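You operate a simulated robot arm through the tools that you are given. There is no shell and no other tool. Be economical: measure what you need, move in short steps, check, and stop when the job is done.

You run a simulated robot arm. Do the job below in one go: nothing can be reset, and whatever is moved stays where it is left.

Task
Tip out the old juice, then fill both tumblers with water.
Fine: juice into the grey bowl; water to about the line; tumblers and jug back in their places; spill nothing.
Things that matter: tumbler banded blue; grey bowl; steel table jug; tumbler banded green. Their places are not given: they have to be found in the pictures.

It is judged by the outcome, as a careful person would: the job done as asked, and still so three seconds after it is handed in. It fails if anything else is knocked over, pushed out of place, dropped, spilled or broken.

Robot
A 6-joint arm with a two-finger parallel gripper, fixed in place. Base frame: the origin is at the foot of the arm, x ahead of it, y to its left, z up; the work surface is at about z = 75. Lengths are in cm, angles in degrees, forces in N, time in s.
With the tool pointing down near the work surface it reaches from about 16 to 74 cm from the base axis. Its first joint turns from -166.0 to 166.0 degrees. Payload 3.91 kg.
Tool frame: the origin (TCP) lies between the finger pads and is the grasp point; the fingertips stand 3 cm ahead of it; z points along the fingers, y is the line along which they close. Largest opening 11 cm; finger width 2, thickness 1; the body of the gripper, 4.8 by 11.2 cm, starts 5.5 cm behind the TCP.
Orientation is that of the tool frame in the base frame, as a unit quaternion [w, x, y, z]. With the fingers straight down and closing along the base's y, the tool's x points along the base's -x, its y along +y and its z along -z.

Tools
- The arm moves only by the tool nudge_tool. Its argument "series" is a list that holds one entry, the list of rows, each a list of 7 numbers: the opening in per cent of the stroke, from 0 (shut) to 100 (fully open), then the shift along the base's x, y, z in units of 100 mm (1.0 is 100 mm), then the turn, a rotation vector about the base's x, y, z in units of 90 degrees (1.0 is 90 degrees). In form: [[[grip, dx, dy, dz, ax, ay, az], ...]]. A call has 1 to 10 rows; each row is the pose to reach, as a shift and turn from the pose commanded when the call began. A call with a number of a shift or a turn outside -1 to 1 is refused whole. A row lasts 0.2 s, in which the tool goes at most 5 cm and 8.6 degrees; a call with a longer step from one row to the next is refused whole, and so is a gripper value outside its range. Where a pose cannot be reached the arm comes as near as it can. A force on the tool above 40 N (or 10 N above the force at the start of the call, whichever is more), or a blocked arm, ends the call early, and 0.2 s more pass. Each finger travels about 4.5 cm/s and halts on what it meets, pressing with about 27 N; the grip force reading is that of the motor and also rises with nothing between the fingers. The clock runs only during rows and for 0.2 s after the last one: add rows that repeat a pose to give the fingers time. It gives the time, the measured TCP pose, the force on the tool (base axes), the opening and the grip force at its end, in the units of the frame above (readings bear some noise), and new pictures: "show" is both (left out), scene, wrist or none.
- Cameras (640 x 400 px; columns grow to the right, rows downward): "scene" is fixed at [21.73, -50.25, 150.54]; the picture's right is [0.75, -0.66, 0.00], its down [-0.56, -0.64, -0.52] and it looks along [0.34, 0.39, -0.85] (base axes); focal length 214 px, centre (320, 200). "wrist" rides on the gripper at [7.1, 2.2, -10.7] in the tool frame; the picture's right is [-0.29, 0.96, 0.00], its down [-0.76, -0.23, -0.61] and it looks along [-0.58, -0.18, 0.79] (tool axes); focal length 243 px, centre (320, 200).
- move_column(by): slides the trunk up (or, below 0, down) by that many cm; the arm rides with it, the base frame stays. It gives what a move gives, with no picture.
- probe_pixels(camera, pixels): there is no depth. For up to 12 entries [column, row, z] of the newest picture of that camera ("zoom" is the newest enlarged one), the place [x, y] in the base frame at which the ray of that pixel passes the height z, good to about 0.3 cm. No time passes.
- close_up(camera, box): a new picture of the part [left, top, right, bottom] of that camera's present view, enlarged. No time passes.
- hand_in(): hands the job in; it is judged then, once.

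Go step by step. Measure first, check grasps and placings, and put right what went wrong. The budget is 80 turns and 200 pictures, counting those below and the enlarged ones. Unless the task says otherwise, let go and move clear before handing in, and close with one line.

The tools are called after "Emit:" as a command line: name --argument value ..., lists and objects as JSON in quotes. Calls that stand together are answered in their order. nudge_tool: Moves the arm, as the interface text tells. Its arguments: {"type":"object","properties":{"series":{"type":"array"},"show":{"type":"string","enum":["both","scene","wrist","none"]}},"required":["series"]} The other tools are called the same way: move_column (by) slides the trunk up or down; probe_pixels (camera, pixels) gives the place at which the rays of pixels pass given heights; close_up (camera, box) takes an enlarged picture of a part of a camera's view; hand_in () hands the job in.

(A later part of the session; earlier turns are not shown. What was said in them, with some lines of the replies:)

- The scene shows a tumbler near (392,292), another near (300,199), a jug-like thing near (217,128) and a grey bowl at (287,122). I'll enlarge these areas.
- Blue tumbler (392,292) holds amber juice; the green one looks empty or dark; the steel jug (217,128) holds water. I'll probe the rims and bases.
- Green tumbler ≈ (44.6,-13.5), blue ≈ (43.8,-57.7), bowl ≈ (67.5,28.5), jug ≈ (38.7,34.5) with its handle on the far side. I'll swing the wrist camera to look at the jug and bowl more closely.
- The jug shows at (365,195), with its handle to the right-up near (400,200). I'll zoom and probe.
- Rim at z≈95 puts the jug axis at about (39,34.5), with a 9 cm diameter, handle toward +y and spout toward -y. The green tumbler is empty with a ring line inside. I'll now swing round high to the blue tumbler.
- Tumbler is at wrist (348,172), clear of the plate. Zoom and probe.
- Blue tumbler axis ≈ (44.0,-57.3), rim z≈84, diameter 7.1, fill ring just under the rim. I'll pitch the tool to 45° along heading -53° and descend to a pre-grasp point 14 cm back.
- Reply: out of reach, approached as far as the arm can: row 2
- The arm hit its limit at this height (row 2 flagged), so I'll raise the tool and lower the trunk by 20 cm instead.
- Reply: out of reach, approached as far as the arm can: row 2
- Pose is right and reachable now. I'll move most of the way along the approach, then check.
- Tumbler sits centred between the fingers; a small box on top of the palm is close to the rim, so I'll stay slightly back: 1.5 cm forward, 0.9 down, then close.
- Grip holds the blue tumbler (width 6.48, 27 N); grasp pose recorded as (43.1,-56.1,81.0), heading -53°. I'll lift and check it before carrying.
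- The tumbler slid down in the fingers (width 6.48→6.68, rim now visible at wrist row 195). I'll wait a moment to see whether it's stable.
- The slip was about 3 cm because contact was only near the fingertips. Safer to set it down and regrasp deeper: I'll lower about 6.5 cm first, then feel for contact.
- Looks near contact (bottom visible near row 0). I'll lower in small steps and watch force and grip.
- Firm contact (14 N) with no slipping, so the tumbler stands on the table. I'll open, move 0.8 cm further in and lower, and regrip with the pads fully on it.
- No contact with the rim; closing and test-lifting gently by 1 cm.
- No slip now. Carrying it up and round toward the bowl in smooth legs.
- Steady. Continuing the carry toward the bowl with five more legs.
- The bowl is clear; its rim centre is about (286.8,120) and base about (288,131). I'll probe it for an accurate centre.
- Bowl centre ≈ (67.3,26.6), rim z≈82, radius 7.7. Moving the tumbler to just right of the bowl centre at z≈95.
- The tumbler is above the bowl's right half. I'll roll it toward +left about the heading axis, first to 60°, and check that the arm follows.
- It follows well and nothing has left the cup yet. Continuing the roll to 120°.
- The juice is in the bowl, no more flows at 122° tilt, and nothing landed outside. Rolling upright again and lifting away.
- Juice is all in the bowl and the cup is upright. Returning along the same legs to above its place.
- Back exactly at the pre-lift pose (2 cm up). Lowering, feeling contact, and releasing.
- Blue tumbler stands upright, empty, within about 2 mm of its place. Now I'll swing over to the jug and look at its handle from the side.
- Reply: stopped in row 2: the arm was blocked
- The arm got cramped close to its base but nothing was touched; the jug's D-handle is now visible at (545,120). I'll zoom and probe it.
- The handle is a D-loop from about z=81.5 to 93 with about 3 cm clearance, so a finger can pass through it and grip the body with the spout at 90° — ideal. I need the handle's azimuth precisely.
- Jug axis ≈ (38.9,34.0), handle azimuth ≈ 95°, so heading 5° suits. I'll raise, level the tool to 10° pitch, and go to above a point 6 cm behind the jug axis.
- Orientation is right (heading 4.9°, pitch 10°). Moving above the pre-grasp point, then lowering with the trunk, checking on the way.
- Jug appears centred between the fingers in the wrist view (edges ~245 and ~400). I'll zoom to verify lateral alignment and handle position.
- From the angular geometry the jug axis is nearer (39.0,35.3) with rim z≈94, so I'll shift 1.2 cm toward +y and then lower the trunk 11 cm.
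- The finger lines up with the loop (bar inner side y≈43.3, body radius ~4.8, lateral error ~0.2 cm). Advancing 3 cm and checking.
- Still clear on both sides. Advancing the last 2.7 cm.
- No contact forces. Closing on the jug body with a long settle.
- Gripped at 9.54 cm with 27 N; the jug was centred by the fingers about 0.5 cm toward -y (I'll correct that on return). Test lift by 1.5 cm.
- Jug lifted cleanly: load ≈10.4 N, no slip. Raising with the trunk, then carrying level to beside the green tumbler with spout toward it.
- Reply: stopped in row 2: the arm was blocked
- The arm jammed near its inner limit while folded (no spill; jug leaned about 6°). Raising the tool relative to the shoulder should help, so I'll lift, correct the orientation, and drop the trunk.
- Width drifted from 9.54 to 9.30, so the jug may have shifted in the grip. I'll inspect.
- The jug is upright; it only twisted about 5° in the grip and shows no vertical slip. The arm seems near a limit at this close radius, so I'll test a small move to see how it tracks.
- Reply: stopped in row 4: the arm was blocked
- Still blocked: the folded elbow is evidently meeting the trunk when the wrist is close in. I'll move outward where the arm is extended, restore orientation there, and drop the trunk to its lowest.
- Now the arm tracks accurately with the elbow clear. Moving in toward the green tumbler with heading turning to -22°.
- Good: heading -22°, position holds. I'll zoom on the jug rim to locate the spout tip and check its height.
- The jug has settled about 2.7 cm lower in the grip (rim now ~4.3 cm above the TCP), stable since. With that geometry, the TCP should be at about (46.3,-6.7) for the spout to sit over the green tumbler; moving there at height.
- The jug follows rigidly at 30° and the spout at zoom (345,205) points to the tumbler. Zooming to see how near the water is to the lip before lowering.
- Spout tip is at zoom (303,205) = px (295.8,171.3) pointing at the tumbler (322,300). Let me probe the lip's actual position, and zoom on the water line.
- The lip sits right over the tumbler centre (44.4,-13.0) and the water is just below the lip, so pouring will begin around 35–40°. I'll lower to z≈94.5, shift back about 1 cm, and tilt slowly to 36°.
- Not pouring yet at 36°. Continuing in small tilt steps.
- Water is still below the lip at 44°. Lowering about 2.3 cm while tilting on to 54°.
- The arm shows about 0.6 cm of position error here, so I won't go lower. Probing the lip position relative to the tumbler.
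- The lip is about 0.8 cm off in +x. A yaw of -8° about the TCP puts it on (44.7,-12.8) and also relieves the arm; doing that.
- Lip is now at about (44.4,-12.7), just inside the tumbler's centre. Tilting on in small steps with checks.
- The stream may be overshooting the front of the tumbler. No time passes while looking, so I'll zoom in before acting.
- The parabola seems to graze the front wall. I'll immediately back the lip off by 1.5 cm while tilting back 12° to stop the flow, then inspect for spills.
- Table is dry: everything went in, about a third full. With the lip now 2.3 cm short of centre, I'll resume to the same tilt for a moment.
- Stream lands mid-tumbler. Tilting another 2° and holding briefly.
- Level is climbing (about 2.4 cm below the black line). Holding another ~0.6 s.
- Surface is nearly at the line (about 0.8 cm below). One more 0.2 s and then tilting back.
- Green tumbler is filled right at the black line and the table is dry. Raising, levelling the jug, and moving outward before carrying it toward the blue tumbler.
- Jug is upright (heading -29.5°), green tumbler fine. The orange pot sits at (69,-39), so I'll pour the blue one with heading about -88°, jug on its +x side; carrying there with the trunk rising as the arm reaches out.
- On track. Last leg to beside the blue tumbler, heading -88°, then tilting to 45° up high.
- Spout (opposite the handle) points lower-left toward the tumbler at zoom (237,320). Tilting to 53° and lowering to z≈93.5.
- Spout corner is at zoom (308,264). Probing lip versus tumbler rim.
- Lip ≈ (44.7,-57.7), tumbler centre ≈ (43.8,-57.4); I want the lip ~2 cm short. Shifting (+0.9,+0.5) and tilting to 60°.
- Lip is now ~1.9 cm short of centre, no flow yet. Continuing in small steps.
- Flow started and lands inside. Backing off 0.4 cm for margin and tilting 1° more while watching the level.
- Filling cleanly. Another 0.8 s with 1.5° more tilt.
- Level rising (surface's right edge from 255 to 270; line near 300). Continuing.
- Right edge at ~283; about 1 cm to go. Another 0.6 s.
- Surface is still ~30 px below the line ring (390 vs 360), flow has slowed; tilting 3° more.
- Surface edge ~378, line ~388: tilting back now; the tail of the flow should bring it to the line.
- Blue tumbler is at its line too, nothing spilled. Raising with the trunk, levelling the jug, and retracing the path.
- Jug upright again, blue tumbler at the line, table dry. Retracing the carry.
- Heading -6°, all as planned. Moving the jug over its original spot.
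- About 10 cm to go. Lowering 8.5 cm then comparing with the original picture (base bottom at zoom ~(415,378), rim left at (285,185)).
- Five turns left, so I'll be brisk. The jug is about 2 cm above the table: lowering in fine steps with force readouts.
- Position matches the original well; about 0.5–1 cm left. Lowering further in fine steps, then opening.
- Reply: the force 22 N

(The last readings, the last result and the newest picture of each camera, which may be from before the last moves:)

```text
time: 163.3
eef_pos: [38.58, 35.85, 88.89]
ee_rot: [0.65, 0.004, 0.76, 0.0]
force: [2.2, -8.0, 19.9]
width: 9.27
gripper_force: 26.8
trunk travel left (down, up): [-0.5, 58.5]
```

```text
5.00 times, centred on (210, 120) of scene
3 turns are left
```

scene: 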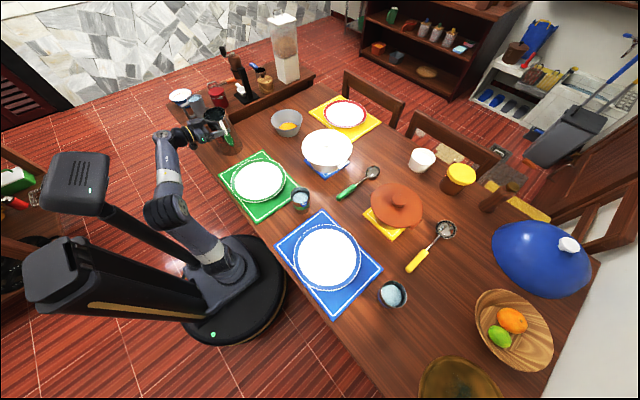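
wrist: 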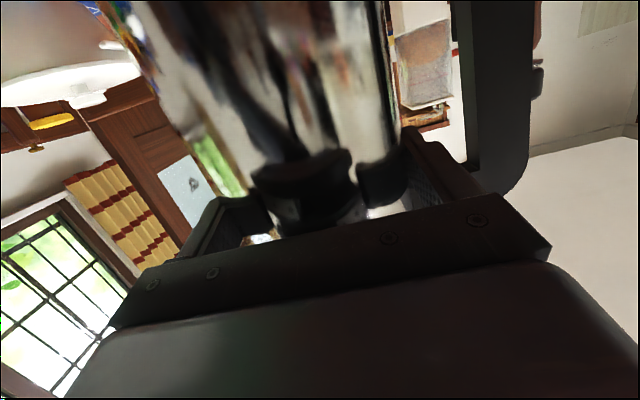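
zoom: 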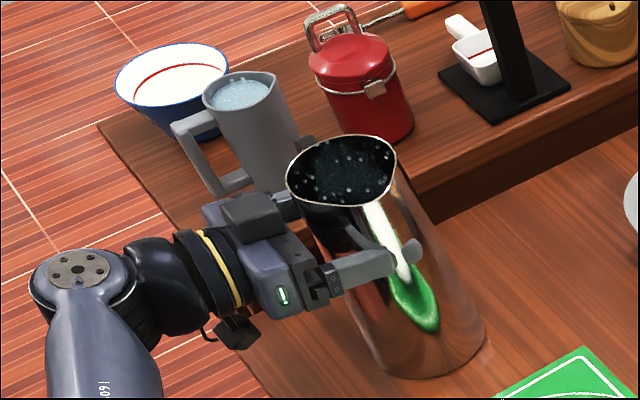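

The jug stands on the table, matching its original outline (rim left at (287,182) vs (285,185)). Relieving pressure, opening, and backing straight out of the handle loop.

Emit:
nudge_tool --series '[[[0, 0, 0, 0.02, 0, 0, 0], [0, 0, 0, 0.04, 0, 0, 0], [20, 0, 0, 0.04, 0, 0, 0], [60, 0, 0, 0.04, 0, 0, 0], [95, 0, 0, 0.04, 0, 0, 0], [100, 0, 0, 0.04, 0, 0, 0], [100, 0, 0, 0.04, 0, 0, 0], [100, 0, 0, 0.04, 0, 0, 0]]]' --show "none"

Emit:
nudge_tool --series '[[[100, -0.06, 0, 0, 0, 0, 0], [100, -0.14, 0, 0, 0, 0, 0], [100, -0.22, 0, 0, 0, 0, 0], [100, -0.3, 0, 0, 0, 0, 0], [100, -0.4, 0, 0, 0, 0, 0], [100, -0.5, 0, 0, 0, 0, 0], [100, -0.6, 0, 0, 0, 0, 0], [100, -0.7, 0, 0, 0, 0, 0]]]' --show "scene"

Emit:
close_up --camera "scene" --box '[170, 80, 250, 160]'

Emit:
close_up --camera "scene" --box '[260, 170, 420, 310]'

```text
time: 165.1
eef_pos: [38.57, 35.94, 89.03]
ee_rot: [0.649, 0.002, 0.761, 0.0]
force: [0.5, -0.1, 0.4]
width: 11.0
gripper_force: 0.1
trunk travel left (down, up): [-0.5, 58.5]
```

```text
time: 166.9
eef_pos: [31.55, 36.11, 89.13]
ee_rot: [0.649, 0.002, 0.76, 0.0]
force: [-0.3, 0.0, -0.5]
width: 11.0
gripper_force: 0.0
trunk travel left (down, up): [-0.5, 58.5]
```

scene: 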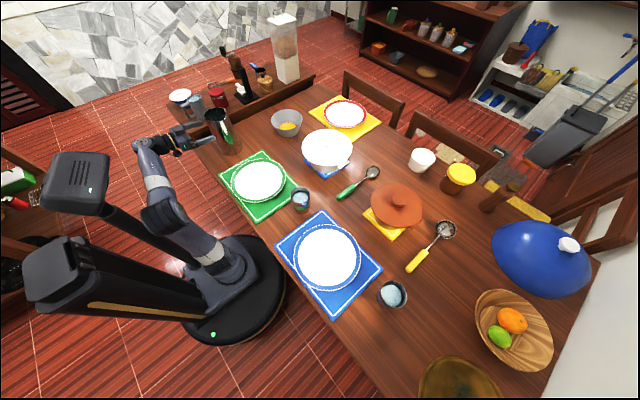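

```text
5.00 times, centred on (210, 120) of scene
```

zoom: 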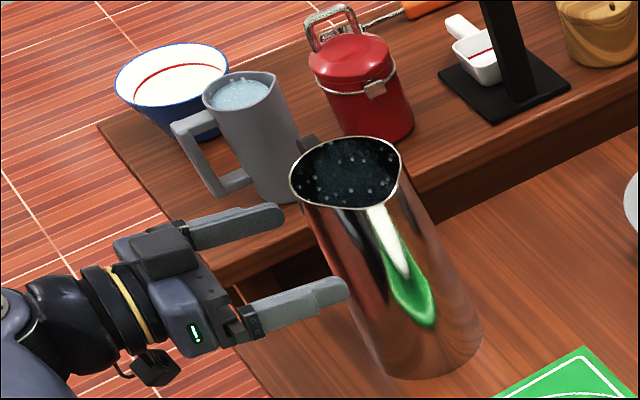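

```text
2.86 times, centred on (340, 240) of scene
2 turns are left
```

zoom: 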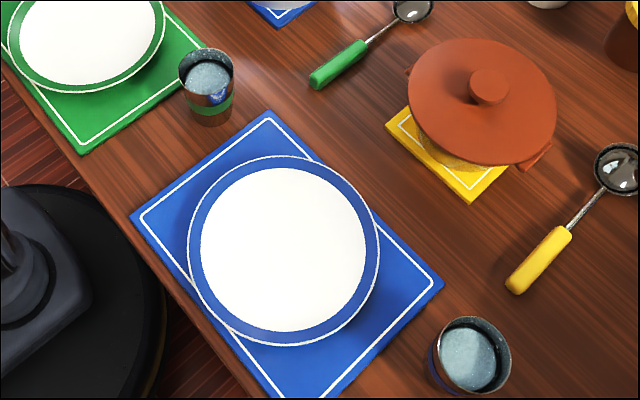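

The jug stands upright within about 0.7 cm of its original spot with the gripper clear. Both tumblers are filled to about their lines, the juice is in the bowl, and the table looks dry, so I'm handing in.

Emit:
hand_in

```text
The job is handed in.
```

I handed in the job with the old juice in the grey bowl and both tumblers filled with water to about their lines. The tumblers and jug are back in their places: the green tumbler never moved, and the others are within about 0.2 cm and 0.7 cm of where they stood. No spills showed in the pictures.
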